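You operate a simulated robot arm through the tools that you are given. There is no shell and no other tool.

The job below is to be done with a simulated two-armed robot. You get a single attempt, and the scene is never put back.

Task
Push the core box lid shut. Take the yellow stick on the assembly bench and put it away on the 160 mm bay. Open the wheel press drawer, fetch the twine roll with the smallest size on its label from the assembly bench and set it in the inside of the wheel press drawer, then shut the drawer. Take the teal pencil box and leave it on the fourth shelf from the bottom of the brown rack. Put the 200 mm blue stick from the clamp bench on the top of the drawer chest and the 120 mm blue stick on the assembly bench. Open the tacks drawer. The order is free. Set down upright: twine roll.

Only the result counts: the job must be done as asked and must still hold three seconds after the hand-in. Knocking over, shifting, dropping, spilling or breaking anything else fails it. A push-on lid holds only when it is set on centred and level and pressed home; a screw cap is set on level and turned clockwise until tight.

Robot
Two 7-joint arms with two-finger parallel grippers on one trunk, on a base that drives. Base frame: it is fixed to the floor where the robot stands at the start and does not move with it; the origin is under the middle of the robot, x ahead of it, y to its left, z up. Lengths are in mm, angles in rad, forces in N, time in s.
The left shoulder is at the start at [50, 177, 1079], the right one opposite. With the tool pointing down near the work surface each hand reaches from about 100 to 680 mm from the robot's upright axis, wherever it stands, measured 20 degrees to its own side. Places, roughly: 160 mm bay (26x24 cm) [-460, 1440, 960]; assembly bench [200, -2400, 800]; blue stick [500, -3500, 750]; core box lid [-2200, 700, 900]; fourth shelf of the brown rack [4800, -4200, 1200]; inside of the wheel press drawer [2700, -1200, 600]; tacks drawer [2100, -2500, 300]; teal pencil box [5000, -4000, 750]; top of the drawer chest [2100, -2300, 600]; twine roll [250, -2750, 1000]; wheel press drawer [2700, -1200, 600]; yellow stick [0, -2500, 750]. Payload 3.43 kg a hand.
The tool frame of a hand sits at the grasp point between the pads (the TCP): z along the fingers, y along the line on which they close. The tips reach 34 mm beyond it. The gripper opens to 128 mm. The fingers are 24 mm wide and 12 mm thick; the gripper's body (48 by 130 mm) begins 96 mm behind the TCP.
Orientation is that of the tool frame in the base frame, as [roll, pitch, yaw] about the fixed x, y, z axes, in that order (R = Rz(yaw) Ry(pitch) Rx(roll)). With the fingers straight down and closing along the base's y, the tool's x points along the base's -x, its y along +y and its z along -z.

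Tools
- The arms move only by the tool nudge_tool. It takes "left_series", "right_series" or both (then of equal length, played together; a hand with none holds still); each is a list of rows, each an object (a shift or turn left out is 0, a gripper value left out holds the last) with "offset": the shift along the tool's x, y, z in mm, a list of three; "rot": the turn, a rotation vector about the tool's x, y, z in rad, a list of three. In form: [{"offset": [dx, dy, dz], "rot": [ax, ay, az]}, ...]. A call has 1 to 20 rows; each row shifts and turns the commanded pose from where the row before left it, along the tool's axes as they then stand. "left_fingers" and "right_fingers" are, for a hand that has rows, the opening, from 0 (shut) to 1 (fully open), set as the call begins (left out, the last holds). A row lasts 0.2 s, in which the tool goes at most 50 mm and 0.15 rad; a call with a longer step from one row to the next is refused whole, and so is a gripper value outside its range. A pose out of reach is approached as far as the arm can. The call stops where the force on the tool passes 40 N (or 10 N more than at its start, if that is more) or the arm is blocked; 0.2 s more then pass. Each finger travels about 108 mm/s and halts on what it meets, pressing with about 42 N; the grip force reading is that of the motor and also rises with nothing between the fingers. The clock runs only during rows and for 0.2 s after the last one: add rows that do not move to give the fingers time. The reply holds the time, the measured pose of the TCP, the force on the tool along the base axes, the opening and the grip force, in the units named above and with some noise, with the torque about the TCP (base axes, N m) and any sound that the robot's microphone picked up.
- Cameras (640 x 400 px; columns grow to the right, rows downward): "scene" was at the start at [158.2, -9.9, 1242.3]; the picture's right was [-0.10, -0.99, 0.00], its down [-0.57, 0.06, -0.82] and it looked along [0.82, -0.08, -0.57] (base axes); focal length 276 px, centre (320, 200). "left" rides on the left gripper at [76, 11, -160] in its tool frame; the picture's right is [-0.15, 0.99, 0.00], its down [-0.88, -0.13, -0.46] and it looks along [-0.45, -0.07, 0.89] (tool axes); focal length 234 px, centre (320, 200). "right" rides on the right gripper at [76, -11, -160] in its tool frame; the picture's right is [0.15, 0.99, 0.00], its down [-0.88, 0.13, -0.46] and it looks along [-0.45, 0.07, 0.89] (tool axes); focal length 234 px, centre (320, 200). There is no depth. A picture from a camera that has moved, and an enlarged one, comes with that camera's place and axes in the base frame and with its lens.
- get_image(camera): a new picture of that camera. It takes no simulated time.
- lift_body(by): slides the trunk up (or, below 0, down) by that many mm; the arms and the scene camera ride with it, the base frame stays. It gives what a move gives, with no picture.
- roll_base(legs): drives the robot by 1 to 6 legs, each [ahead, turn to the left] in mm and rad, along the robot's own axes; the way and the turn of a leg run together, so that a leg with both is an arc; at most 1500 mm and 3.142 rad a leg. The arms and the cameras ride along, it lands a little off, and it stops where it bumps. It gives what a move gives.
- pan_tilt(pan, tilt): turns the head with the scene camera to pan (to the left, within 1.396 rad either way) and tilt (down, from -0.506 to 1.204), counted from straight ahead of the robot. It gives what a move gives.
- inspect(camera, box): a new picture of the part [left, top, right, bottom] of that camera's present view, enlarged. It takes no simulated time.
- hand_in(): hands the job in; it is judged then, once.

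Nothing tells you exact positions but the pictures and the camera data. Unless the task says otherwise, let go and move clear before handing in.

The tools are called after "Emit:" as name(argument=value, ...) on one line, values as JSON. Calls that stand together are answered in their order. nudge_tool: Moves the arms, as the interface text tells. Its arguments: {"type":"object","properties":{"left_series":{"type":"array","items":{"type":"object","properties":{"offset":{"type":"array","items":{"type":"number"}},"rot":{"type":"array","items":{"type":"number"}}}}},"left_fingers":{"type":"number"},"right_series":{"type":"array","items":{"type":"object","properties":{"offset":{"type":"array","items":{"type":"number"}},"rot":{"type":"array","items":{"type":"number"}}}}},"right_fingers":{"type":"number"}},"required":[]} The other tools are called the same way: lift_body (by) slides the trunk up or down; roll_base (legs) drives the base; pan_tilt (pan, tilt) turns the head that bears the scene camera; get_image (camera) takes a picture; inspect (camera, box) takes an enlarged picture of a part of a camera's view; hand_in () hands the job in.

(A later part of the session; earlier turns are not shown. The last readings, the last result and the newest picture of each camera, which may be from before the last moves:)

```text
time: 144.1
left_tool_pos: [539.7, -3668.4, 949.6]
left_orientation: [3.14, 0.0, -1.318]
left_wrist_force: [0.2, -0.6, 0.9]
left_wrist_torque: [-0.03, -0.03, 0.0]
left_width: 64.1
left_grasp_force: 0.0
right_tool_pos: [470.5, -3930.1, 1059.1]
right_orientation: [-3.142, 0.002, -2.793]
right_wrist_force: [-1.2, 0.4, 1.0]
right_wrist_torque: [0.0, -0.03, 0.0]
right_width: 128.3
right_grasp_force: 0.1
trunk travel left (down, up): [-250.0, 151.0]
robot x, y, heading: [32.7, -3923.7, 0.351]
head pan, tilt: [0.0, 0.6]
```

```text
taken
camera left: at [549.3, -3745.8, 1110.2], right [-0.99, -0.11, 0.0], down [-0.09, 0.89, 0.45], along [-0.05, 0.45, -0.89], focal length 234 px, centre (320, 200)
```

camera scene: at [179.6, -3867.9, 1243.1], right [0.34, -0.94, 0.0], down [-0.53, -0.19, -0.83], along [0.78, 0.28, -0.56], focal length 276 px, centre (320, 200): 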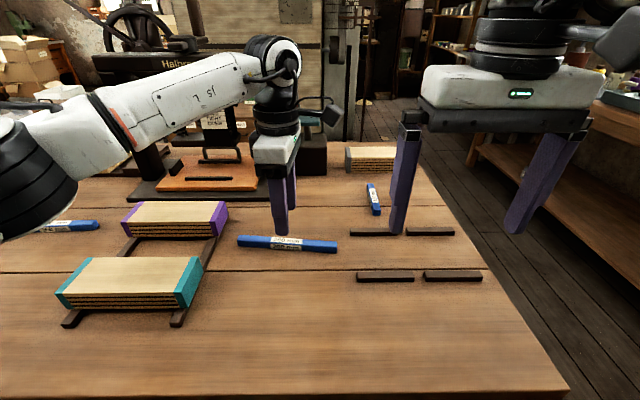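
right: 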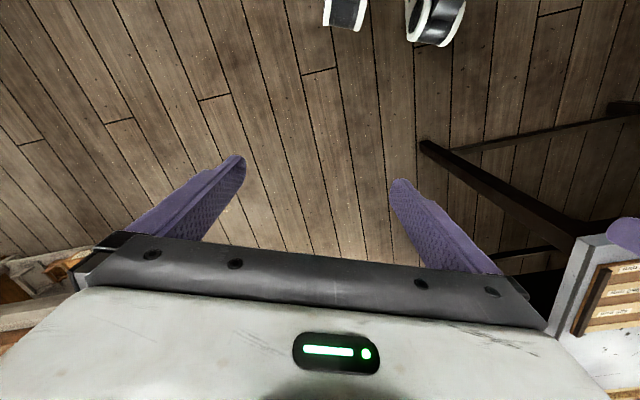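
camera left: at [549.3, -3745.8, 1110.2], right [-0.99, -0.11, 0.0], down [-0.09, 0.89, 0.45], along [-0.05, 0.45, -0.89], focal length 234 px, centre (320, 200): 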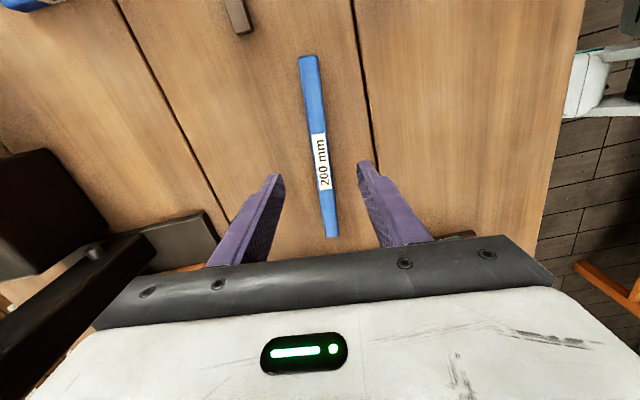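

The stick is centred between the fingers. I descend and close.

Emit:
nudge_tool(left_series=[{"offset": [0, 0, 35]}, {"offset": [0, 0, 28]}, {}])

Emit:
nudge_tool(left_series=[{}, {}, {}, {}, {}], left_fingers=0.0)

Emit:
get_image(camera="left")

```text
time: 144.9
left_tool_pos: [539.0, -3669.3, 886.9]
left_orientation: [3.138, -0.001, -1.315]
left_wrist_force: [-0.3, -0.1, 1.2]
left_wrist_torque: [-0.01, -0.01, 0.01]
left_width: 63.8
left_grasp_force: 0.0
right_tool_pos: [470.6, -3929.5, 1058.5]
right_orientation: [3.141, 0.002, -2.791]
right_wrist_force: [-0.1, -1.0, -0.8]
right_wrist_torque: [-0.01, -0.04, -0.03]
right_width: 128.1
right_grasp_force: 0.1
trunk travel left (down, up): [-250.0, 151.0]
robot x, y, heading: [26.5, -3923.7, 0.349]
head pan, tilt: [0.0, 0.6]
```

```text
time: 146.1
left_tool_pos: [538.5, -3668.7, 888.9]
left_orientation: [3.137, 0.001, -1.314]
left_wrist_force: [0.5, 0.5, 0.0]
left_wrist_torque: [0.02, 0.0, -0.01]
left_width: 16.5
left_grasp_force: 42.0
right_tool_pos: [471.3, -3930.3, 1058.6]
right_orientation: [3.141, 0.002, -2.793]
right_wrist_force: [-0.1, -0.3, 0.4]
right_wrist_torque: [0.02, -0.03, -0.01]
right_width: 128.1
right_grasp_force: 0.0
trunk travel left (down, up): [-250.0, 151.0]
robot x, y, heading: [28.9, -3921.9, 0.352]
head pan, tilt: [0.0, 0.6]
```

```text
taken
camera left: at [548.5, -3746.0, 1048.5], right [-0.99, -0.11, 0.0], down [-0.09, 0.89, 0.45], along [-0.05, 0.45, -0.89], focal length 234 px, centre (320, 200)
```

left: 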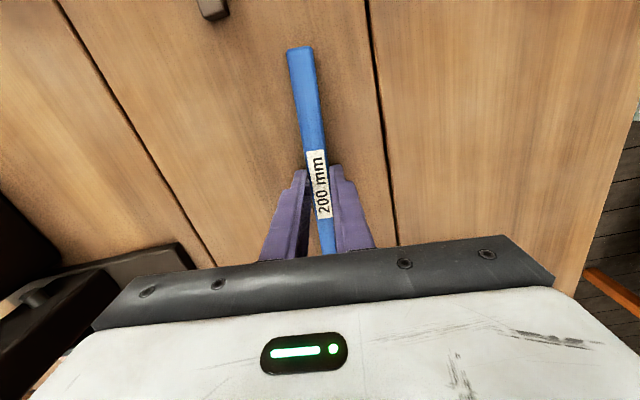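

The 200 mm stick is gripped (16.5 mm wide). I lift it and draw the left hand back.

Emit:
nudge_tool(left_series=[{"offset": [0, 0, -20]}, {"offset": [0, 0, -40]}, {"offset": [0, 0, -45]}, {"offset": [0, 0, -45]}, {"offset": [0, 0, -45]}, {"offset": [-5, 40, 0]}, {"offset": [-5, 40, 0]}, {"offset": [-5, 40, 0]}, {"offset": [-5, 40, 0]}, {}])

Emit:
get_image(camera="scene")

Emit:
get_image(camera="right")

```text
time: 148.3
left_tool_pos: [380.2, -3690.8, 1083.8]
left_orientation: [3.14, 0.001, -1.315]
left_wrist_force: [0.5, 0.1, -0.4]
left_wrist_torque: [0.03, -0.02, 0.0]
left_width: 16.6
left_grasp_force: 41.6
right_tool_pos: [470.2, -3930.5, 1057.9]
right_orientation: [3.141, 0.0, -2.793]
right_wrist_force: [0.6, -0.2, 0.5]
right_wrist_torque: [-0.03, -0.04, 0.03]
right_width: 127.8
right_grasp_force: 0.0
trunk travel left (down, up): [-250.0, 151.0]
robot x, y, heading: [34.6, -3925.5, 0.35]
head pan, tilt: [0.0, 0.6]
```

```text
taken
camera scene: at [179.8, -3867.8, 1243.0], right [0.34, -0.94, 0.0], down [-0.53, -0.19, -0.82], along [0.78, 0.28, -0.57], focal length 276 px, centre (320, 200)
```

scene: 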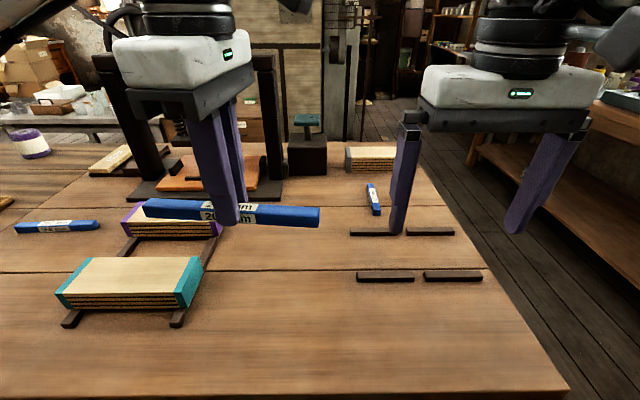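

```text
taken
camera right: at [404.2, -3966.6, 1218.5], right [-0.48, 0.88, 0.0], down [0.78, 0.42, 0.46], along [0.4, 0.22, -0.89], focal length 234 px, centre (320, 200)
```

right: 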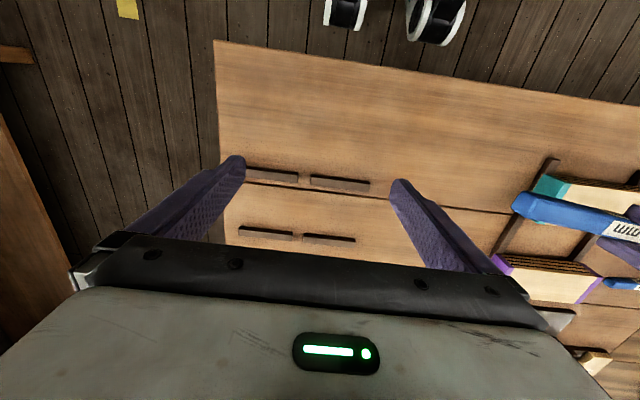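

Now the right hand goes for the 120 mm stick: I tilt it slightly forward for reach and move above the stick.

Emit:
nudge_tool(right_series=[{"rot": [0, 0, 0.023]}, {"rot": [0, -0.117, 0]}, {"rot": [0, -0.117, 0]}, {"rot": [0, -0.116, 0]}, {"offset": [-45.1, 4.6, 16.5]}, {"offset": [-45.1, 4.6, 16.5]}, {"offset": [-45.1, 4.6, 16.5]}, {"offset": [-45.1, 4.6, 16.5]}, {"offset": [-45.1, 4.6, 16.5]}, {"offset": [-45.1, 4.6, 16.5]}, {}], right_fingers=0.5)

Emit:
get_image(camera="scene")

Emit:
get_image(camera="right")

```text
time: 150.7
left_tool_pos: [380.2, -3692.6, 1083.8]
left_orientation: [3.139, 0.0, -1.319]
left_wrist_force: [-0.2, -0.7, -0.5]
left_wrist_torque: [-0.01, 0.02, 0.03]
left_width: 16.6
left_grasp_force: 41.8
right_tool_pos: [734.7, -3815.3, 1058.1]
right_orientation: [3.141, 0.352, -2.818]
right_wrist_force: [0.5, -1.0, 1.1]
right_wrist_torque: [0.05, 0.03, 0.0]
right_width: 64.2
right_grasp_force: 0.1
trunk travel left (down, up): [-250.0, 151.0]
robot x, y, heading: [31.2, -3920.2, 0.347]
head pan, tilt: [0.0, 0.6]
```

```text
taken
camera scene: at [180.9, -3869.8, 1242.9], right [0.34, -0.94, 0.0], down [-0.53, -0.19, -0.82], along [0.78, 0.28, -0.57], focal length 276 px, centre (320, 200)
```

scene: 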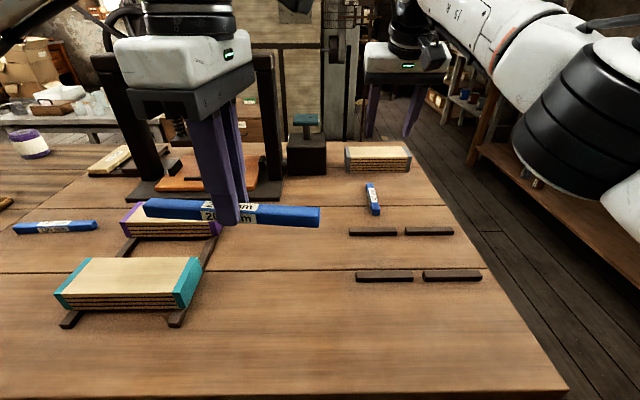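

```text
taken
camera right: at [621.0, -3866.0, 1182.2], right [-0.45, 0.89, -0.05], down [0.59, 0.34, 0.73], along [0.67, 0.3, -0.68], focal length 234 px, centre (320, 200)
```

right: 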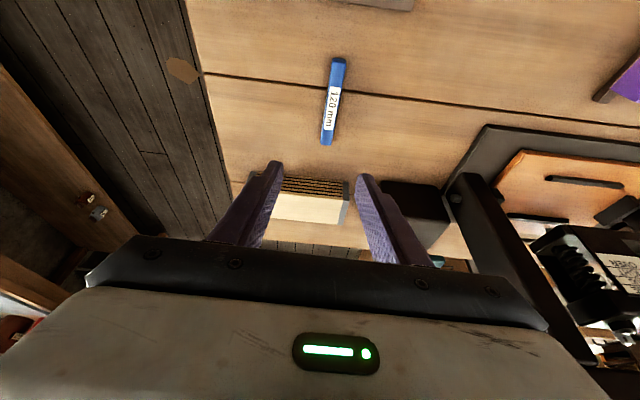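

The right hand reached; from both cameras the 120 mm stick is centred near (753, -3798). I move down to just above it and check.

Emit:
nudge_tool(right_series=[{"offset": [-12, 10.6, 4.4]}, {"offset": [15.4, 0, 42.3]}, {"offset": [15.4, 0, 42.3]}, {"offset": [13.7, 0, 37.5]}, {}])

Emit:
get_image(camera="right")

Emit:
inspect(camera="scene", box=[300, 100, 480, 250])

```text
time: 151.9
left_tool_pos: [379.6, -3691.7, 1085.0]
left_orientation: [3.137, -0.001, -1.316]
left_wrist_force: [-0.6, 0.0, -1.2]
left_wrist_torque: [0.01, -0.01, -0.01]
left_width: 16.7
left_grasp_force: 42.1
right_tool_pos: [733.9, -3810.9, 926.7]
right_orientation: [3.141, 0.35, -2.817]
right_wrist_force: [-0.3, 0.0, 0.5]
right_wrist_torque: [-0.01, -0.02, 0.03]
right_width: 64.0
right_grasp_force: 0.0
right hand out of reach, approached as far as the arm can: row 1
trunk travel left (down, up): [-250.0, 151.0]
robot x, y, heading: [29.1, -3921.4, 0.348]
head pan, tilt: [0.0, 0.6]
```

```text
taken
camera right: at [619.4, -3861.4, 1050.6], right [-0.45, 0.89, -0.05], down [0.59, 0.34, 0.73], along [0.67, 0.3, -0.68], focal length 234 px, centre (320, 200)
```

right: 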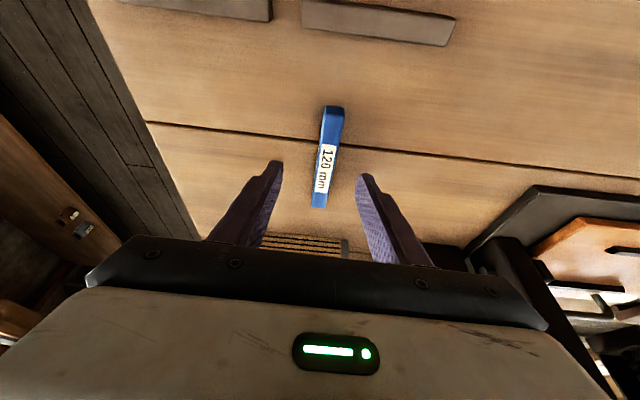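

```text
2.67 times, centred on (390, 175) of scene
camera zoom: at [179.7, -3867.8, 1243.1], right [0.34, -0.94, 0.0], down [-0.53, -0.19, -0.83], along [0.78, 0.28, -0.56], focal length 735 px, centre (133, 267)
```

zoom: 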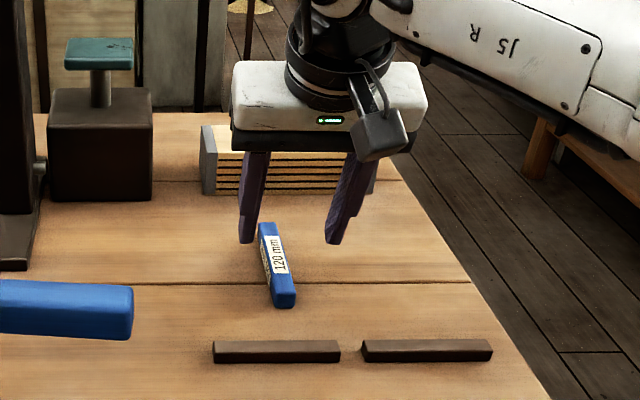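

Slightly short of the centre but fine; I shift 6 mm left, go down to the stick and close.

Emit:
nudge_tool(right_series=[{"offset": [0, 6, 0]}, {"offset": [6.9, 0, 18.8]}, {"offset": [6.2, 0, 17]}, {}])

Emit:
get_image(camera="right")

```text
time: 152.9
left_tool_pos: [379.8, -3691.6, 1084.0]
left_orientation: [3.139, 0.001, -1.317]
left_wrist_force: [-0.5, 0.9, -0.2]
left_wrist_torque: [-0.03, -0.02, -0.01]
left_width: 16.2
left_grasp_force: 42.4
right_tool_pos: [731.8, -3804.6, 887.9]
right_orientation: [-3.141, 0.351, -2.816]
right_wrist_force: [-0.1, 0.2, -0.3]
right_wrist_torque: [-0.01, -0.02, -0.03]
right_width: 64.2
right_grasp_force: 0.0
trunk travel left (down, up): [-250.0, 151.0]
robot x, y, heading: [28.6, -3917.8, 0.348]
head pan, tilt: [0.0, 0.6]
```

```text
taken
camera right: at [617.5, -3854.8, 1011.6], right [-0.45, 0.89, -0.05], down [0.59, 0.34, 0.73], along [0.67, 0.3, -0.68], focal length 234 px, centre (320, 200)
```

right: 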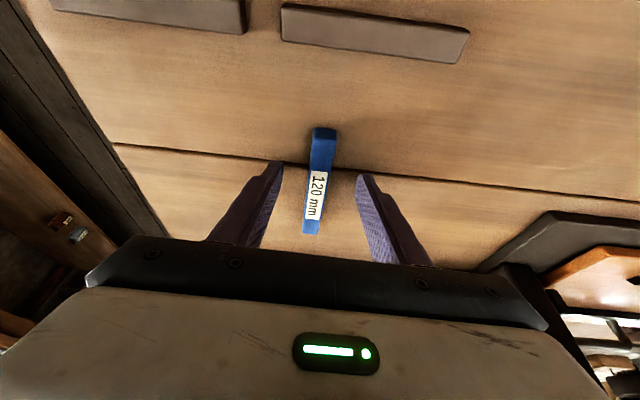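

Emit:
nudge_tool(right_series=[{"offset": [-9.4, 0, 3.4]}, {}])

Emit:
nudge_tool(right_series=[{}, {}, {}, {}, {}], right_fingers=0.0)

Emit:
get_image(camera="right")

```text
time: 153.5
left_tool_pos: [379.2, -3689.6, 1084.6]
left_orientation: [3.138, 0.0, -1.316]
left_wrist_force: [-0.5, 0.7, 0.1]
left_wrist_torque: [-0.01, 0.01, -0.03]
left_width: 16.5
left_grasp_force: 42.4
right_tool_pos: [742.1, -3801.0, 887.5]
right_orientation: [-3.141, 0.354, -2.815]
right_wrist_force: [0.0, 0.2, 0.2]
right_wrist_torque: [-0.01, 0.04, 0.0]
right_width: 64.0
right_grasp_force: 0.1
trunk travel left (down, up): [-250.0, 151.0]
robot x, y, heading: [28.6, -3923.2, 0.35]
head pan, tilt: [0.0, 0.6]
```

```text
time: 154.7
left_tool_pos: [380.3, -3690.7, 1084.4]
left_orientation: [3.139, 0.001, -1.316]
left_wrist_force: [-0.1, 0.3, -0.2]
left_wrist_torque: [0.01, 0.01, 0.02]
left_width: 16.5
left_grasp_force: 41.3
right_tool_pos: [742.2, -3800.7, 887.9]
right_orientation: [3.141, 0.352, -2.816]
right_wrist_force: [-0.1, -0.2, 0.4]
right_wrist_torque: [-0.05, -0.01, 0.01]
right_width: 16.2
right_grasp_force: 41.3
trunk travel left (down, up): [-250.0, 151.0]
robot x, y, heading: [29.8, -3920.2, 0.351]
head pan, tilt: [0.0, 0.6]
```

```text
taken
camera right: at [626.9, -3851.3, 1011.9], right [-0.45, 0.89, -0.05], down [0.59, 0.34, 0.73], along [0.67, 0.3, -0.68], focal length 234 px, centre (320, 200)
```

right: 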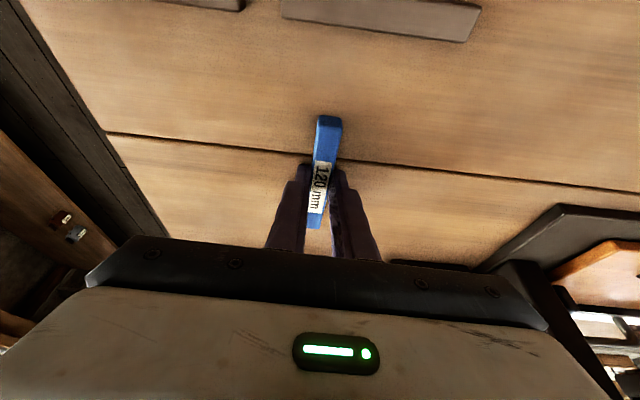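

The 120 mm stick is gripped. I lift it and bring the right hand back.

Emit:
nudge_tool(right_series=[{"offset": [-6.9, 0, -18.8]}, {"offset": [-10, 0, -28]}, {"offset": [29, 0, -37.2]}, {"offset": [29, 0, -37.2]}, {"offset": [29, 0, -37.2]}, {"offset": [29, 0, -37.2]}, {"offset": [29, 0, -37.2]}, {"offset": [29, 0, -37.2]}, {}])

Emit:
get_image(camera="scene")

```text
time: 156.7
left_tool_pos: [380.2, -3691.5, 1085.1]
left_orientation: [3.14, -0.001, -1.316]
left_wrist_force: [1.0, -0.1, -1.3]
left_wrist_torque: [0.03, 0.03, -0.01]
left_width: 16.6
left_grasp_force: 41.7
right_tool_pos: [513.8, -3876.9, 1087.0]
right_orientation: [3.141, 0.351, -2.817]
right_wrist_force: [-0.3, -0.7, -0.1]
right_wrist_torque: [-0.01, 0.0, 0.04]
right_width: 16.5
right_grasp_force: 41.7
trunk travel left (down, up): [-250.0, 151.0]
robot x, y, heading: [29.3, -3920.4, 0.356]
head pan, tilt: [0.0, 0.6]
```

```text
taken
camera scene: at [179.9, -3867.8, 1243.0], right [0.34, -0.94, 0.0], down [-0.53, -0.19, -0.82], along [0.78, 0.28, -0.57], focal length 276 px, centre (320, 200)
```

scene: 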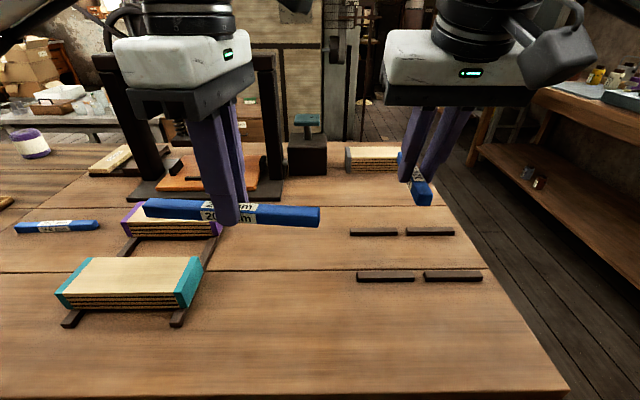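

Both blue sticks are in hand. I'll back into the lane and drive back to the assembly bench to set down the 120 mm stick and fetch the yellow one.

Emit:
roll_base(legs=[[-200, 0], [0, 1.57], [1255, 0], [0, -1.57]])

Emit:
pan_tilt(pan=0.0, tilt=0.6)

Emit:
get_image(camera="scene")

```text
time: 172.0
left_tool_pos: [-237.2, -2561.6, 1085.1]
left_orientation: [3.139, 0.001, -1.325]
left_wrist_force: [-0.3, -0.6, 0.2]
left_wrist_torque: [-0.01, 0.01, 0.0]
left_width: 16.7
left_grasp_force: 41.8
right_tool_pos: [-103.9, -2750.1, 1087.6]
right_orientation: [-3.141, 0.352, -2.823]
right_wrist_force: [-0.1, 0.9, -0.3]
right_wrist_torque: [-0.01, 0.0, 0.0]
right_width: 16.2
right_grasp_force: 41.2
trunk travel left (down, up): [-250.0, 151.0]
robot x, y, heading: [-589.7, -2783.9, 0.342]
head pan, tilt: [0.0, 0.6]
```

```text
time: 172.6
left_tool_pos: [-236.2, -2561.5, 1084.2]
left_orientation: [3.137, -0.002, -1.324]
left_wrist_force: [-1.0, -0.5, -0.3]
left_wrist_torque: [-0.04, -0.02, -0.03]
left_width: 16.5
left_grasp_force: 41.8
right_tool_pos: [-104.0, -2748.9, 1086.7]
right_orientation: [3.141, 0.349, -2.824]
right_wrist_force: [0.3, -0.1, 0.9]
right_wrist_torque: [0.0, -0.03, 0.04]
right_width: 16.6
right_grasp_force: 41.6
trunk travel left (down, up): [-250.0, 151.0]
robot x, y, heading: [-590.4, -2785.0, 0.343]
head pan, tilt: [0.0, 0.6]
```

```text
taken
camera scene: at [-438.1, -2737.2, 1243.0], right [0.33, -0.94, 0.0], down [-0.53, -0.19, -0.83], along [0.78, 0.28, -0.56], focal length 276 px, centre (320, 200)
```

scene: 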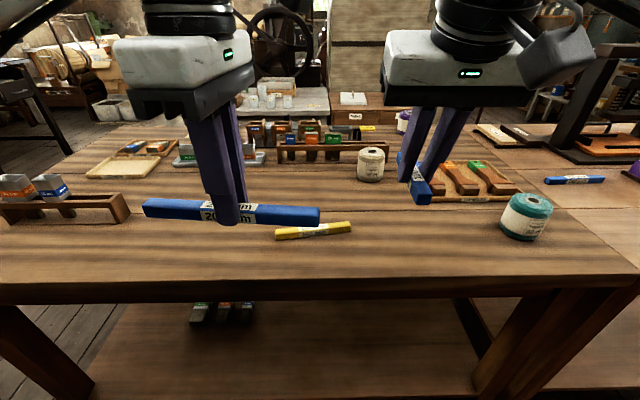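

I'm in front of the bench; the yellow stick is almost straight ahead, with free space to its right. I move 170 mm forward.

Emit:
roll_base(legs=[[170, 0.005]])

Emit:
get_image(camera="scene")

Emit:
get_image(camera="right")

```text
time: 174.1
left_tool_pos: [-77.7, -2503.5, 1084.3]
left_orientation: [3.139, 0.0, -1.32]
left_wrist_force: [-0.4, -0.6, -0.9]
left_wrist_torque: [-0.01, 0.05, -0.02]
left_width: 16.6
left_grasp_force: 41.8
right_tool_pos: [57.5, -2688.4, 1086.4]
right_orientation: [-3.14, 0.351, -2.818]
right_wrist_force: [0.2, -0.2, 0.7]
right_wrist_torque: [0.02, 0.01, -0.03]
right_width: 16.1
right_grasp_force: 42.7
trunk travel left (down, up): [-250.0, 151.0]
robot x, y, heading: [-429.4, -2729.7, 0.344]
head pan, tilt: [0.0, 0.6]
```

```text
taken
camera scene: at [-277.7, -2679.0, 1242.9], right [0.34, -0.94, 0.0], down [-0.53, -0.19, -0.82], along [0.78, 0.28, -0.57], focal length 276 px, centre (320, 200)
```

scene: 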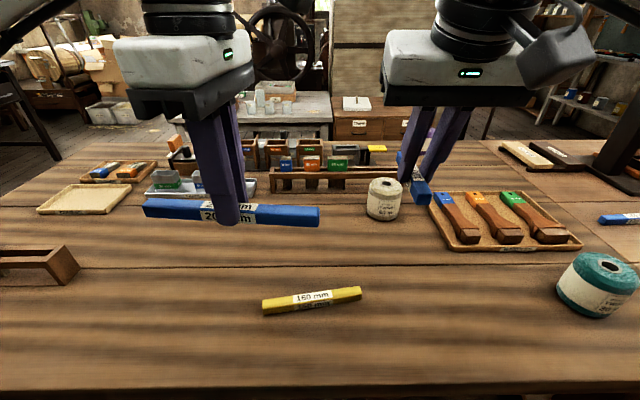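

```text
taken
camera right: at [-58.1, -2739.8, 1210.7], right [-0.44, 0.89, -0.05], down [0.59, 0.34, 0.73], along [0.67, 0.29, -0.68], focal length 234 px, centre (320, 200)
```

right: 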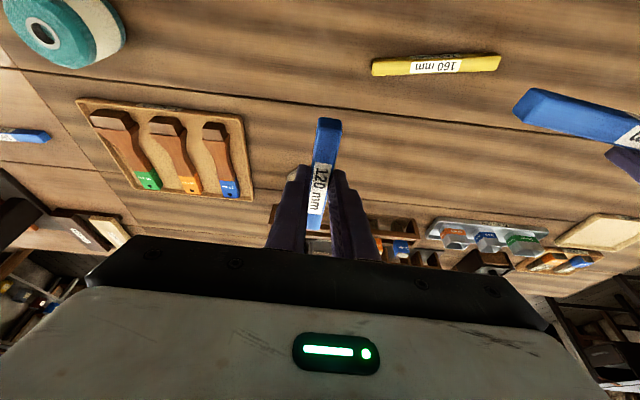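

I will set the 120 mm stick down in the free space to the right of the yellow stick: first move the right hand over it and lower.

Emit:
nudge_tool(right_series=[{"offset": [39.4, -15, -14.4]}, {"offset": [0, -18, 0]}, {"offset": [15.4, 0, 42.3]}, {"offset": [15.4, 0, 42.3]}, {"offset": [15.4, 0, 42.3]}, {"offset": [15.4, 0, 42.3]}, {}])

Emit:
get_image(camera="scene")

Emit:
get_image(camera="right")

```text
time: 175.7
left_tool_pos: [-77.8, -2504.3, 1084.2]
left_orientation: [3.139, -0.001, -1.32]
left_wrist_force: [0.5, -0.2, 0.1]
left_wrist_torque: [0.0, 0.02, 0.01]
left_width: 16.7
left_grasp_force: 42.1
right_tool_pos: [28.5, -2732.9, 905.8]
right_orientation: [-3.141, 0.353, -2.821]
right_wrist_force: [0.0, 0.4, -0.7]
right_wrist_torque: [-0.01, -0.01, -0.01]
right_width: 16.4
right_grasp_force: 42.3
trunk travel left (down, up): [-250.0, 151.0]
robot x, y, heading: [-427.6, -2731.3, 0.345]
head pan, tilt: [0.0, 0.6]
```

```text
taken
camera scene: at [-278.3, -2679.1, 1243.0], right [0.34, -0.94, 0.0], down [-0.53, -0.19, -0.83], along [0.78, 0.28, -0.56], focal length 276 px, centre (320, 200)
```

scene: 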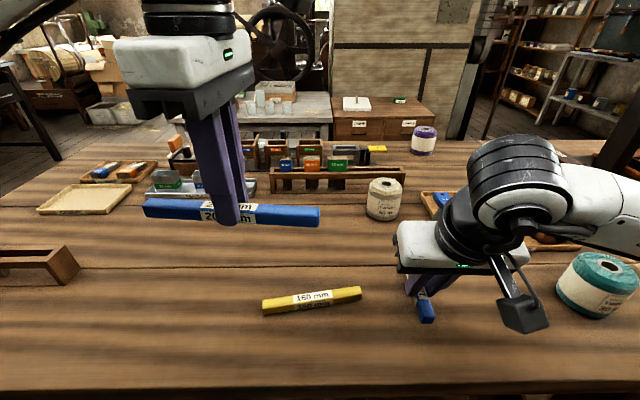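

```text
taken
camera right: at [-87.7, -2783.6, 1030.6], right [-0.44, 0.89, -0.05], down [0.59, 0.34, 0.73], along [0.67, 0.29, -0.68], focal length 234 px, centre (320, 200)
```

right: 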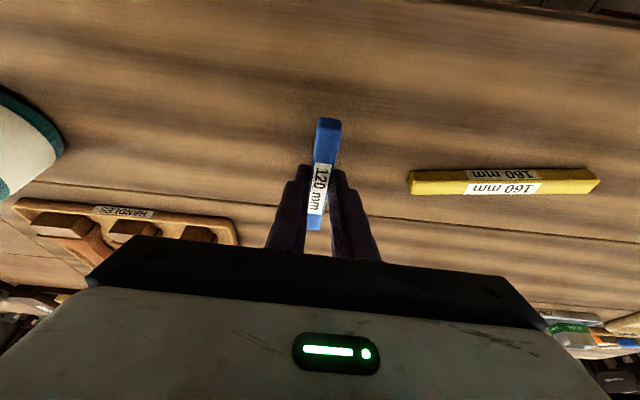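

Emit:
nudge_tool(right_series=[{"offset": [4.1, 0, 11.3]}, {"offset": [1.0, 0, 2.8]}, {}])

Emit:
nudge_tool(right_series=[{"offset": [0.7, 0, 1.9]}, {}])

```text
time: 176.5
left_tool_pos: [-78.3, -2503.0, 1085.0]
left_orientation: [3.139, 0.001, -1.318]
left_wrist_force: [-0.5, -0.2, -1.3]
left_wrist_torque: [0.01, -0.01, 0.01]
left_width: 16.6
left_grasp_force: 42.4
right_tool_pos: [28.2, -2734.2, 891.8]
right_orientation: [-3.14, 0.352, -2.82]
right_wrist_force: [0.9, -0.6, -0.3]
right_wrist_torque: [-0.01, 0.01, -0.01]
right_width: 16.4
right_grasp_force: 41.0
trunk travel left (down, up): [-250.0, 151.0]
robot x, y, heading: [-428.9, -2732.8, 0.344]
head pan, tilt: [0.0, 0.6]
```

```text
time: 177.1
left_tool_pos: [-77.6, -2503.4, 1085.3]
left_orientation: [3.137, -0.001, -1.318]
left_wrist_force: [0.0, -0.3, -0.5]
left_wrist_torque: [0.02, -0.02, 0.02]
left_width: 16.6
left_grasp_force: 41.5
right_tool_pos: [28.0, -2734.1, 890.2]
right_orientation: [-3.141, 0.353, -2.819]
right_wrist_force: [-0.3, 0.6, -1.3]
right_wrist_torque: [0.03, 0.0, 0.0]
right_width: 16.7
right_grasp_force: 42.0
trunk travel left (down, up): [-250.0, 151.0]
robot x, y, heading: [-427.2, -2731.6, 0.343]
head pan, tilt: [0.0, 0.6]
```

Emit:
nudge_tool(right_series=[{"offset": [0.5, 0, 1.4]}, {}])

Emit:
nudge_tool(right_series=[{"offset": [0.5, 0, 1.4]}, {}])

Emit:
inspect(camera="scene", box=[380, 240, 500, 330])

```text
time: 177.7
left_tool_pos: [-78.1, -2502.4, 1084.3]
left_orientation: [3.137, 0.0, -1.32]
left_wrist_force: [0.7, 0.2, -0.9]
left_wrist_torque: [0.01, 0.0, 0.05]
left_width: 16.6
left_grasp_force: 42.3
right_tool_pos: [28.0, -2733.2, 888.0]
right_orientation: [-3.141, 0.351, -2.818]
right_wrist_force: [-1.2, 0.4, -0.8]
right_wrist_torque: [0.01, 0.03, -0.02]
right_width: 16.3
right_grasp_force: 42.6
trunk travel left (down, up): [-250.0, 151.0]
robot x, y, heading: [-427.6, -2733.7, 0.344]
head pan, tilt: [0.0, 0.6]
```

```text
time: 178.3
left_tool_pos: [-77.3, -2502.6, 1084.1]
left_orientation: [3.138, 0.001, -1.319]
left_wrist_force: [-0.2, 0.6, -0.7]
left_wrist_torque: [0.04, 0.0, -0.03]
left_width: 16.7
left_grasp_force: 41.8
right_tool_pos: [28.5, -2733.3, 886.9]
right_orientation: [-3.141, 0.356, -2.818]
right_wrist_force: [-0.7, -0.5, 4.1]
right_wrist_torque: [-0.03, -0.03, 0.02]
right_width: 16.5
right_grasp_force: 41.6
trunk travel left (down, up): [-250.0, 151.0]
robot x, y, heading: [-429.0, -2729.5, 0.343]
head pan, tilt: [0.0, 0.6]
```

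```text
4.44 times, centred on (440, 285) of scene
camera zoom: at [-278.6, -2679.2, 1243.2], right [0.34, -0.94, 0.0], down [-0.53, -0.19, -0.83], along [0.78, 0.28, -0.56], focal length 1226 px, centre (-213, -178)
```

zoom: 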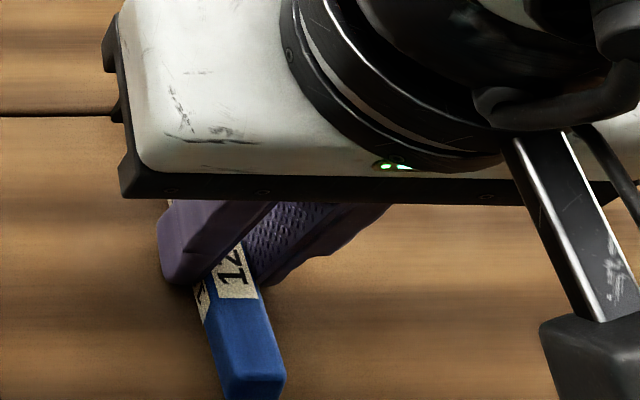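

Contact felt (4 N) at the same height as on the clamp bench. I open the fingers and lift away.

Emit:
nudge_tool(right_series=[{}, {}], right_fingers=0.4)

Emit:
nudge_tool(right_series=[{"offset": [-6.9, 0, -18.8]}, {"offset": [-15.4, 0, -42.3]}, {"offset": [-15.4, 0, -42.3]}, {"offset": [-15.4, 0, -42.3]}, {}])

Emit:
get_image(camera="scene")

Emit:
get_image(camera="right")

```text
time: 178.9
left_tool_pos: [-77.7, -2501.4, 1084.3]
left_orientation: [3.138, -0.001, -1.321]
left_wrist_force: [-0.7, 0.1, 0.1]
left_wrist_torque: [0.03, 0.0, -0.01]
left_width: 16.3
left_grasp_force: 42.0
right_tool_pos: [28.0, -2734.5, 886.9]
right_orientation: [-3.141, 0.352, -2.819]
right_wrist_force: [-0.1, -0.3, 0.0]
right_wrist_torque: [-0.01, 0.03, -0.02]
right_width: 51.0
right_grasp_force: 0.0
trunk travel left (down, up): [-250.0, 151.0]
robot x, y, heading: [-425.2, -2731.9, 0.345]
head pan, tilt: [0.0, 0.6]
```

```text
time: 180.1
left_tool_pos: [-78.0, -2502.2, 1084.9]
left_orientation: [3.137, 0.0, -1.319]
left_wrist_force: [0.3, -0.5, -0.4]
left_wrist_torque: [-0.01, 0.02, -0.03]
left_width: 16.6
left_grasp_force: 42.2
right_tool_pos: [26.5, -2733.7, 1043.3]
right_orientation: [3.141, 0.351, -2.818]
right_wrist_force: [-0.6, -0.5, 0.0]
right_wrist_torque: [-0.03, 0.02, -0.01]
right_width: 51.4
right_grasp_force: 0.0
trunk travel left (down, up): [-250.0, 151.0]
robot x, y, heading: [-428.2, -2733.0, 0.347]
head pan, tilt: [0.0, 0.6]
```

```text
taken
camera scene: at [-278.3, -2679.2, 1243.0], right [0.34, -0.94, 0.0], down [-0.53, -0.19, -0.83], along [0.78, 0.28, -0.56], focal length 276 px, centre (320, 200)
```

scene: 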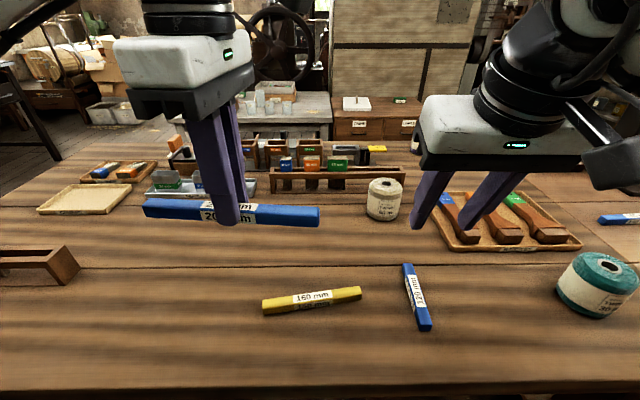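

```text
taken
camera right: at [-88.8, -2783.2, 1166.9], right [-0.44, 0.89, -0.05], down [0.59, 0.34, 0.73], along [0.67, 0.29, -0.68], focal length 234 px, centre (320, 200)
```

right: 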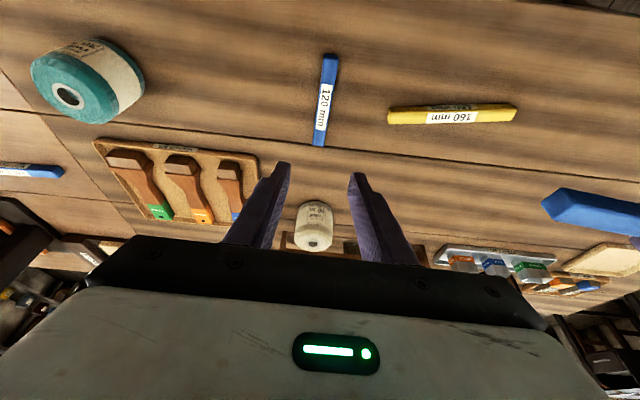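

The 120 mm stick lies on the assembly bench. Now I zoom on the yellow stick for an exact fix.

Emit:
inspect(camera="scene", box=[250, 260, 380, 340])

```text
4.92 times, centred on (315, 300) of scene
camera zoom: at [-278.3, -2679.2, 1243.0], right [0.34, -0.94, 0.0], down [-0.53, -0.19, -0.83], along [0.78, 0.28, -0.56], focal length 1358 px, centre (345, -292)
```

zoom: 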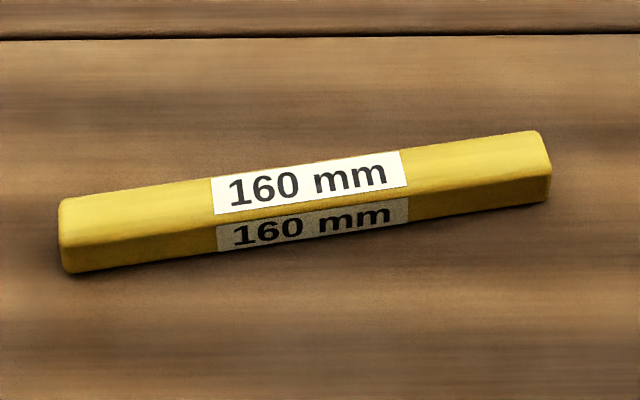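

Yellow stick: centre about (-22, -2574), lying at angle -1.06 rad. I'll turn the right gripper across it with a slight lean (so that I can later set it into the bay), and move the left hand with the 200 mm stick aside.

Emit:
nudge_tool(right_series=[{"rot": [0, 0.117, 0]}, {"rot": [0, 0.117, 0]}, {"rot": [0, 0.117, 0]}, {"rot": [0, 0, -0.1464]}, {"rot": [0, 0, -0.1464]}, {"rot": [0, 0, -0.1464]}, {"rot": [0, 0, -0.1464]}, {"rot": [0, 0, -0.1464]}, {"rot": [0, 0, -0.1464]}, {"rot": [0, 0, -0.1464]}, {"rot": [0, 0, -0.1464]}, {"rot": [0, 0, -0.1464]}, {"rot": [0, 0, -0.1464]}, {"rot": [0, 0, -0.1464]}, {"rot": [0, 0, -0.1464]}, {}], right_fingers=0.4, left_series=[{"offset": [-40, 0, 0]}, {"offset": [-40, 0, 0]}, {"offset": [-40, 0, 0]}, {}, {}, {}, {}, {}, {}, {}, {}, {}, {}, {}, {}, {}])

Emit:
get_image(camera="scene")

```text
time: 183.5
left_tool_pos: [-107.2, -2385.2, 1084.6]
left_orientation: [3.139, 0.0, -1.32]
left_wrist_force: [0.3, -0.2, -0.7]
left_wrist_torque: [-0.01, 0.01, -0.02]
left_width: 16.3
left_grasp_force: 41.7
right_tool_pos: [-134.9, -2714.7, 1016.3]
right_orientation: [-3.14, 0.0, -1.063]
right_wrist_force: [-0.1, -1.3, -1.0]
right_wrist_torque: [0.01, 0.0, 0.0]
right_width: 51.2
right_grasp_force: 0.1
right hand out of reach, approached as far as the arm can: row 11, 12, 13, 14, 15
trunk travel left (down, up): [-250.0, 151.0]
robot x, y, heading: [-427.9, -2733.9, 0.347]
head pan, tilt: [0.0, 0.6]
```

```text
taken
camera scene: at [-278.3, -2679.2, 1243.0], right [0.34, -0.94, 0.0], down [-0.53, -0.19, -0.83], along [0.78, 0.28, -0.56], focal length 276 px, centre (320, 200)
```

scene: 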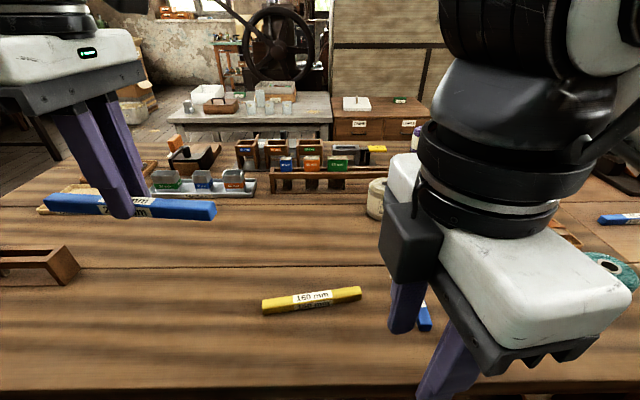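

That wrist direction is at its limit for the right arm. I turn it back the other way and raise the left hand further out of the way.

Emit:
nudge_tool(right_series=[{"rot": [0, 0, 0.1464]}, {"rot": [0, 0, 0.1464]}, {"rot": [0, 0, 0.1464]}, {"rot": [0, 0, 0.1464]}, {"rot": [0, 0, 0.1464]}, {"rot": [0, 0, 0.1464]}, {"rot": [0, 0, 0.1464]}, {"rot": [0, 0, 0.1464]}, {"rot": [0, 0, 0.1464]}, {"rot": [0, 0, 0.1464]}, {"rot": [0, 0, 0.1464]}, {"rot": [0, 0, 0.1464]}, {}], right_fingers=0.4, left_series=[{"offset": [-30, 0, -30]}, {"offset": [-30, 0, -30]}, {"offset": [0, 0, -40]}, {"offset": [0, 0, -40]}, {}, {}, {}, {}, {}, {}, {}, {}, {}])

```text
time: 186.3
left_tool_pos: [-121.5, -2327.5, 1224.4]
left_orientation: [3.14, 0.0, -1.32]
left_wrist_force: [-1.0, -0.4, -0.5]
left_wrist_torque: [0.05, 0.03, -0.01]
left_width: 16.4
left_grasp_force: 42.3
right_tool_pos: [-135.9, -2715.3, 1015.4]
right_orientation: [3.141, 0.002, -2.822]
right_wrist_force: [0.4, 0.2, 0.8]
right_wrist_torque: [0.0, 0.04, 0.0]
right_width: 51.1
right_grasp_force: 0.1
trunk travel left (down, up): [-250.0, 151.0]
robot x, y, heading: [-425.5, -2731.0, 0.344]
head pan, tilt: [0.0, 0.6]
```

Emit:
nudge_tool(right_series=[{"offset": [-45, 10, -10]}, {"offset": [-45, 10, -10]}, {"offset": [-45, 10, -10]}, {"rot": [0, 0, 0.1382]}, {"rot": [0, 0, 0.1382]}, {"rot": [0, 0, 0.1382]}, {"rot": [0, 0, 0.1382]}, {"rot": [0, 0, 0.1382]}, {"rot": [0, 0, 0.1382]}, {"rot": [0, 0, 0.1382]}, {"rot": [0, 0, 0.1382]}, {"rot": [0, 0, 0.1382]}, {"rot": [0, 0, 0.1382]}, {}], right_fingers=0.4)

Emit:
get_image(camera="scene")

Emit:
get_image(camera="right")

```text
time: 189.3
left_tool_pos: [-122.5, -2327.0, 1224.1]
left_orientation: [3.138, 0.0, -1.318]
left_wrist_force: [0.4, 0.0, -0.4]
left_wrist_torque: [-0.01, 0.01, 0.01]
left_width: 16.5
left_grasp_force: 41.7
right_tool_pos: [-16.7, -2643.4, 1045.2]
right_orientation: [3.14, 0.001, 2.078]
right_wrist_force: [-0.9, -0.3, 0.4]
right_wrist_torque: [0.02, -0.03, -0.01]
right_width: 51.1
right_grasp_force: 0.1
trunk travel left (down, up): [-250.0, 151.0]
robot x, y, heading: [-424.8, -2735.3, 0.345]
head pan, tilt: [0.0, 0.6]
```

```text
taken
camera scene: at [-278.3, -2679.2, 1243.0], right [0.34, -0.94, 0.0], down [-0.53, -0.19, -0.83], along [0.78, 0.28, -0.56], focal length 276 px, centre (320, 200)
```

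scene: 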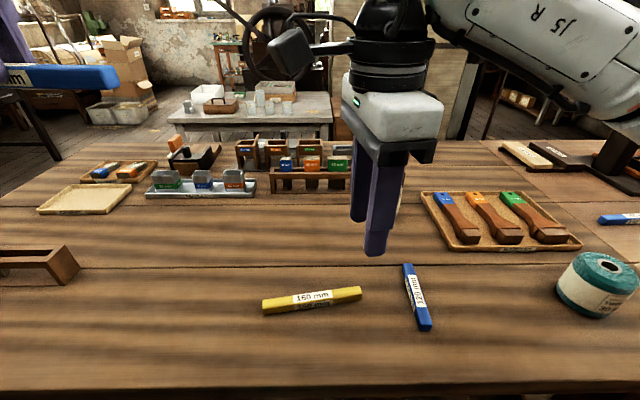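

```text
taken
camera right: at [-62.7, -2583.2, 1205.2], right [0.79, 0.61, 0.0], down [0.54, -0.71, 0.46], along [0.28, -0.36, -0.89], focal length 234 px, centre (320, 200)
```

right: 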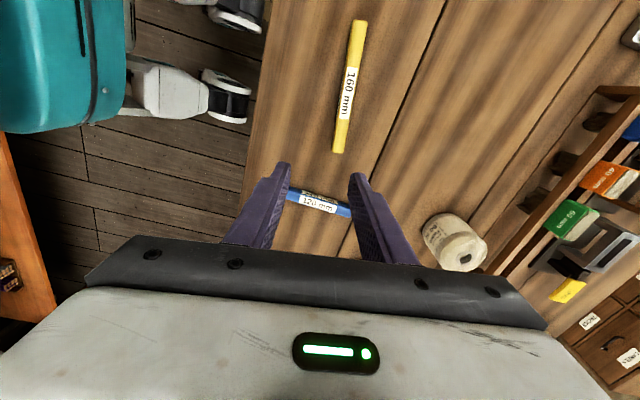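

Now the gripper's closing direction is across the stick. I lean it slightly, move above the stick and go down most of the way.

Emit:
nudge_tool(right_series=[{"offset": [37, 14.4, 0]}, {"offset": [37, 14.4, 0]}, {"rot": [0, -0.117, 0]}, {"rot": [0, -0.117, 0]}, {"rot": [0, -0.116, 0]}, {"offset": [13.7, 0, 37.6]}, {"offset": [13.7, 0, 37.6]}, {"offset": [13.7, 0, 37.6]}, {}])

Emit:
get_image(camera="scene")

Emit:
get_image(camera="right")

```text
time: 191.3
left_tool_pos: [-122.6, -2327.2, 1224.6]
left_orientation: [3.138, 0.0, -1.319]
left_wrist_force: [-0.4, -0.3, -1.0]
left_wrist_torque: [-0.02, -0.01, -0.03]
left_width: 16.4
left_grasp_force: 42.2
right_tool_pos: [-27.3, -2565.6, 925.2]
right_orientation: [3.14, 0.349, 2.08]
right_wrist_force: [-0.2, 0.2, 0.2]
right_wrist_torque: [0.02, -0.01, -0.02]
right_width: 51.3
right_grasp_force: 0.1
trunk travel left (down, up): [-250.0, 151.0]
robot x, y, heading: [-429.3, -2731.4, 0.349]
head pan, tilt: [0.0, 0.6]
```

```text
taken
camera scene: at [-278.4, -2679.2, 1243.1], right [0.34, -0.94, 0.0], down [-0.53, -0.19, -0.83], along [0.78, 0.28, -0.56], focal length 276 px, centre (320, 200)
```

scene: 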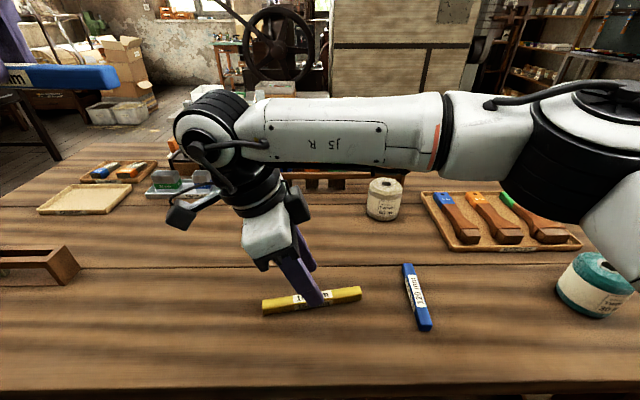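

```text
taken
camera right: at [-97.9, -2461.5, 1049.3], right [0.8, 0.6, -0.05], down [0.44, -0.52, 0.73], along [0.42, -0.6, -0.68], focal length 234 px, centre (320, 200)
```

right: 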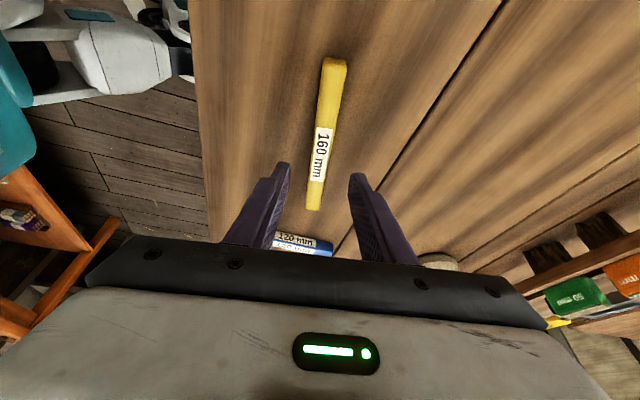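

Well aligned. I go down the last 37 mm and close.

Emit:
nudge_tool(right_series=[{"offset": [6.9, 0, 18.8]}, {"offset": [6, 0, 16.3]}, {}])

Emit:
nudge_tool(right_series=[{}, {}, {}, {}], right_fingers=0.0)

Emit:
get_image(camera="right")

```text
time: 192.1
left_tool_pos: [-120.8, -2326.7, 1224.4]
left_orientation: [3.139, 0.0, -1.32]
left_wrist_force: [0.2, 0.1, 0.1]
left_wrist_torque: [0.0, -0.01, 0.0]
left_width: 16.6
left_grasp_force: 41.9
right_tool_pos: [-27.7, -2565.6, 888.6]
right_orientation: [3.14, 0.35, 2.081]
right_wrist_force: [0.4, 0.5, -1.0]
right_wrist_torque: [-0.01, 0.02, 0.01]
right_width: 51.0
right_grasp_force: 0.1
trunk travel left (down, up): [-250.0, 151.0]
robot x, y, heading: [-427.4, -2730.6, 0.351]
head pan, tilt: [0.0, 0.6]
```

```text
time: 193.1
left_tool_pos: [-122.3, -2328.2, 1224.5]
left_orientation: [3.138, 0.0, -1.319]
left_wrist_force: [-0.6, -0.5, -0.9]
left_wrist_torque: [0.03, 0.0, 0.0]
left_width: 16.5
left_grasp_force: 42.2
right_tool_pos: [-28.5, -2566.5, 888.6]
right_orientation: [3.14, 0.351, 2.083]
right_wrist_force: [0.4, -0.1, -0.1]
right_wrist_torque: [0.01, 0.0, -0.01]
right_width: 16.2
right_grasp_force: 41.6
trunk travel left (down, up): [-250.0, 151.0]
robot x, y, heading: [-425.1, -2729.0, 0.347]
head pan, tilt: [0.0, 0.6]
```

```text
taken
camera right: at [-98.4, -2461.2, 1012.5], right [0.8, 0.6, -0.05], down [0.44, -0.52, 0.73], along [0.42, -0.6, -0.68], focal length 234 px, centre (320, 200)
```

right: 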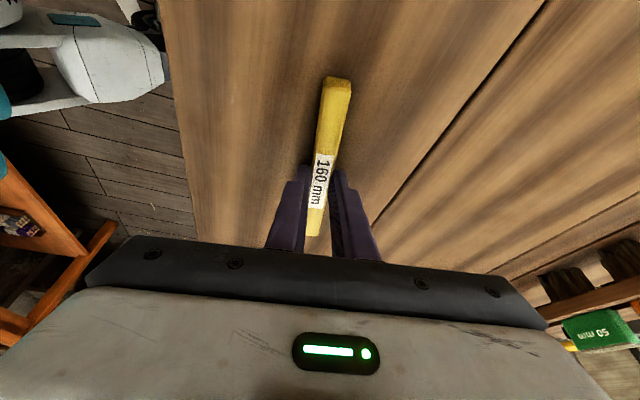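

Yellow stick gripped. I lift it, turn the hand back to its neutral yaw keeping the lean, and shift it to the right.

Emit:
nudge_tool(right_series=[{"offset": [-6.9, 0, -18.8]}, {"offset": [-13.7, 0, -37.6]}, {"offset": [-13.7, 0, -37.6]}, {"offset": [-13.7, 0, -37.6]}, {"offset": [-13.7, 0, -37.6]}, {"rot": [-0.0475, 0, -0.1301]}, {"rot": [-0.0475, 0, -0.1301]}, {"rot": [-0.0475, 0, -0.1301]}, {"rot": [-0.0475, 0, -0.1301]}, {"rot": [-0.0475, 0, -0.1301]}, {"rot": [-0.0475, 0, -0.1301]}, {"rot": [-0.0475, 0, -0.1301]}, {"rot": [-0.0475, 0, -0.1301]}, {"rot": [-0.0475, 0, -0.1301]}, {"rot": [-0.0475, 0, -0.1301]}, {"offset": [0, -45, 0]}, {"offset": [0, -45, 0]}, {"offset": [0, -45, 0]}, {}])

Emit:
get_image(camera="scene")

```text
time: 197.1
left_tool_pos: [-123.2, -2327.1, 1223.1]
left_orientation: [3.138, 0.0, -1.318]
left_wrist_force: [0.0, -0.7, -0.7]
left_wrist_torque: [0.0, 0.01, -0.01]
left_width: 16.6
left_grasp_force: 42.3
right_tool_pos: [15.7, -2693.6, 1068.5]
right_orientation: [3.141, 0.349, -2.818]
right_wrist_force: [-0.4, 0.8, 0.3]
right_wrist_torque: [0.02, -0.02, -0.03]
right_width: 16.3
right_grasp_force: 41.8
trunk travel left (down, up): [-250.0, 151.0]
robot x, y, heading: [-429.6, -2730.9, 0.346]
head pan, tilt: [0.0, 0.6]
```

```text
taken
camera scene: at [-278.4, -2678.8, 1243.0], right [0.34, -0.94, 0.0], down [-0.53, -0.19, -0.83], along [0.78, 0.28, -0.56], focal length 276 px, centre (320, 200)
```

scene: 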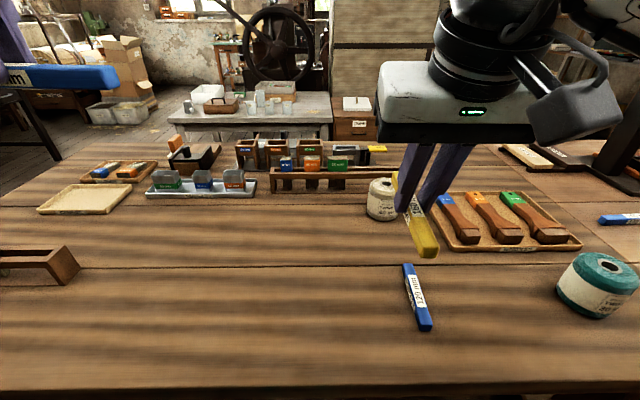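

Both sticks are held securely. I bring the left hand in, then drive out of the lane and round the stool to the bay rack.

Emit:
nudge_tool(left_series=[{"offset": [40, 0, 20]}, {"offset": [40, 0, 20]}, {"offset": [30, 0, 20]}, {}])

Emit:
roll_base(legs=[[-200, 0], [0, 1.572], [820, 0], [0, -0.844]])

Emit:
pan_tilt(pan=0.0, tilt=0.4)

Emit:
get_image(camera="scene")

```text
time: 198.1
left_tool_pos: [-95.5, -2434.9, 1164.8]
left_orientation: [3.139, -0.002, -1.318]
left_wrist_force: [0.1, 0.1, -0.7]
left_wrist_torque: [0.0, 0.01, -0.02]
left_width: 16.8
left_grasp_force: 42.1
right_tool_pos: [15.5, -2693.2, 1069.0]
right_orientation: [3.14, 0.35, -2.817]
right_wrist_force: [0.2, -0.3, -1.5]
right_wrist_torque: [-0.02, 0.0, -0.01]
right_width: 16.5
right_grasp_force: 41.7
trunk travel left (down, up): [-250.0, 151.0]
robot x, y, heading: [-426.5, -2731.7, 0.346]
head pan, tilt: [0.0, 0.6]
```

```text
time: 209.7
left_tool_pos: [-849.2, -1584.7, 1164.5]
left_orientation: [3.138, 0.001, -0.591]
left_wrist_force: [0.3, 0.8, -0.1]
left_wrist_torque: [-0.02, 0.02, 0.02]
left_width: 16.6
left_grasp_force: 42.1
right_tool_pos: [-596.6, -1704.0, 1068.4]
right_orientation: [-3.14, 0.35, -2.089]
right_wrist_force: [-0.2, 0.0, 0.0]
right_wrist_torque: [0.0, 0.03, 0.01]
right_width: 16.5
right_grasp_force: 41.8
trunk travel left (down, up): [-250.0, 151.0]
robot x, y, heading: [-899.2, -2028.7, 1.074]
head pan, tilt: [0.0, 0.6]
```

```text
time: 210.4
left_tool_pos: [-849.7, -1583.6, 1163.6]
left_orientation: [3.138, -0.001, -0.593]
left_wrist_force: [0.3, 0.5, -1.1]
left_wrist_torque: [-0.02, 0.0, 0.0]
left_width: 16.9
left_grasp_force: 41.9
right_tool_pos: [-597.0, -1703.7, 1067.0]
right_orientation: [3.141, 0.35, -2.089]
right_wrist_force: [-0.7, 0.0, -0.5]
right_wrist_torque: [-0.02, -0.01, 0.0]
right_width: 16.5
right_grasp_force: 42.3
trunk travel left (down, up): [-250.0, 151.0]
robot x, y, heading: [-899.4, -2026.2, 1.076]
head pan, tilt: [0.0, 0.4]
```

```text
taken
camera scene: at [-823.2, -1886.0, 1261.2], right [0.88, -0.48, 0.0], down [-0.19, -0.34, -0.92], along [0.44, 0.81, -0.39], focal length 276 px, centre (320, 200)
```

scene: 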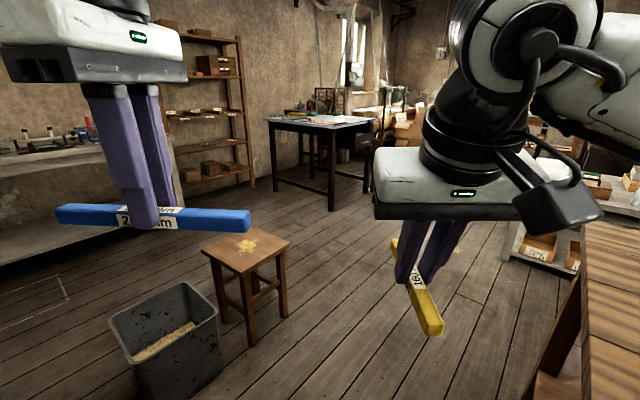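

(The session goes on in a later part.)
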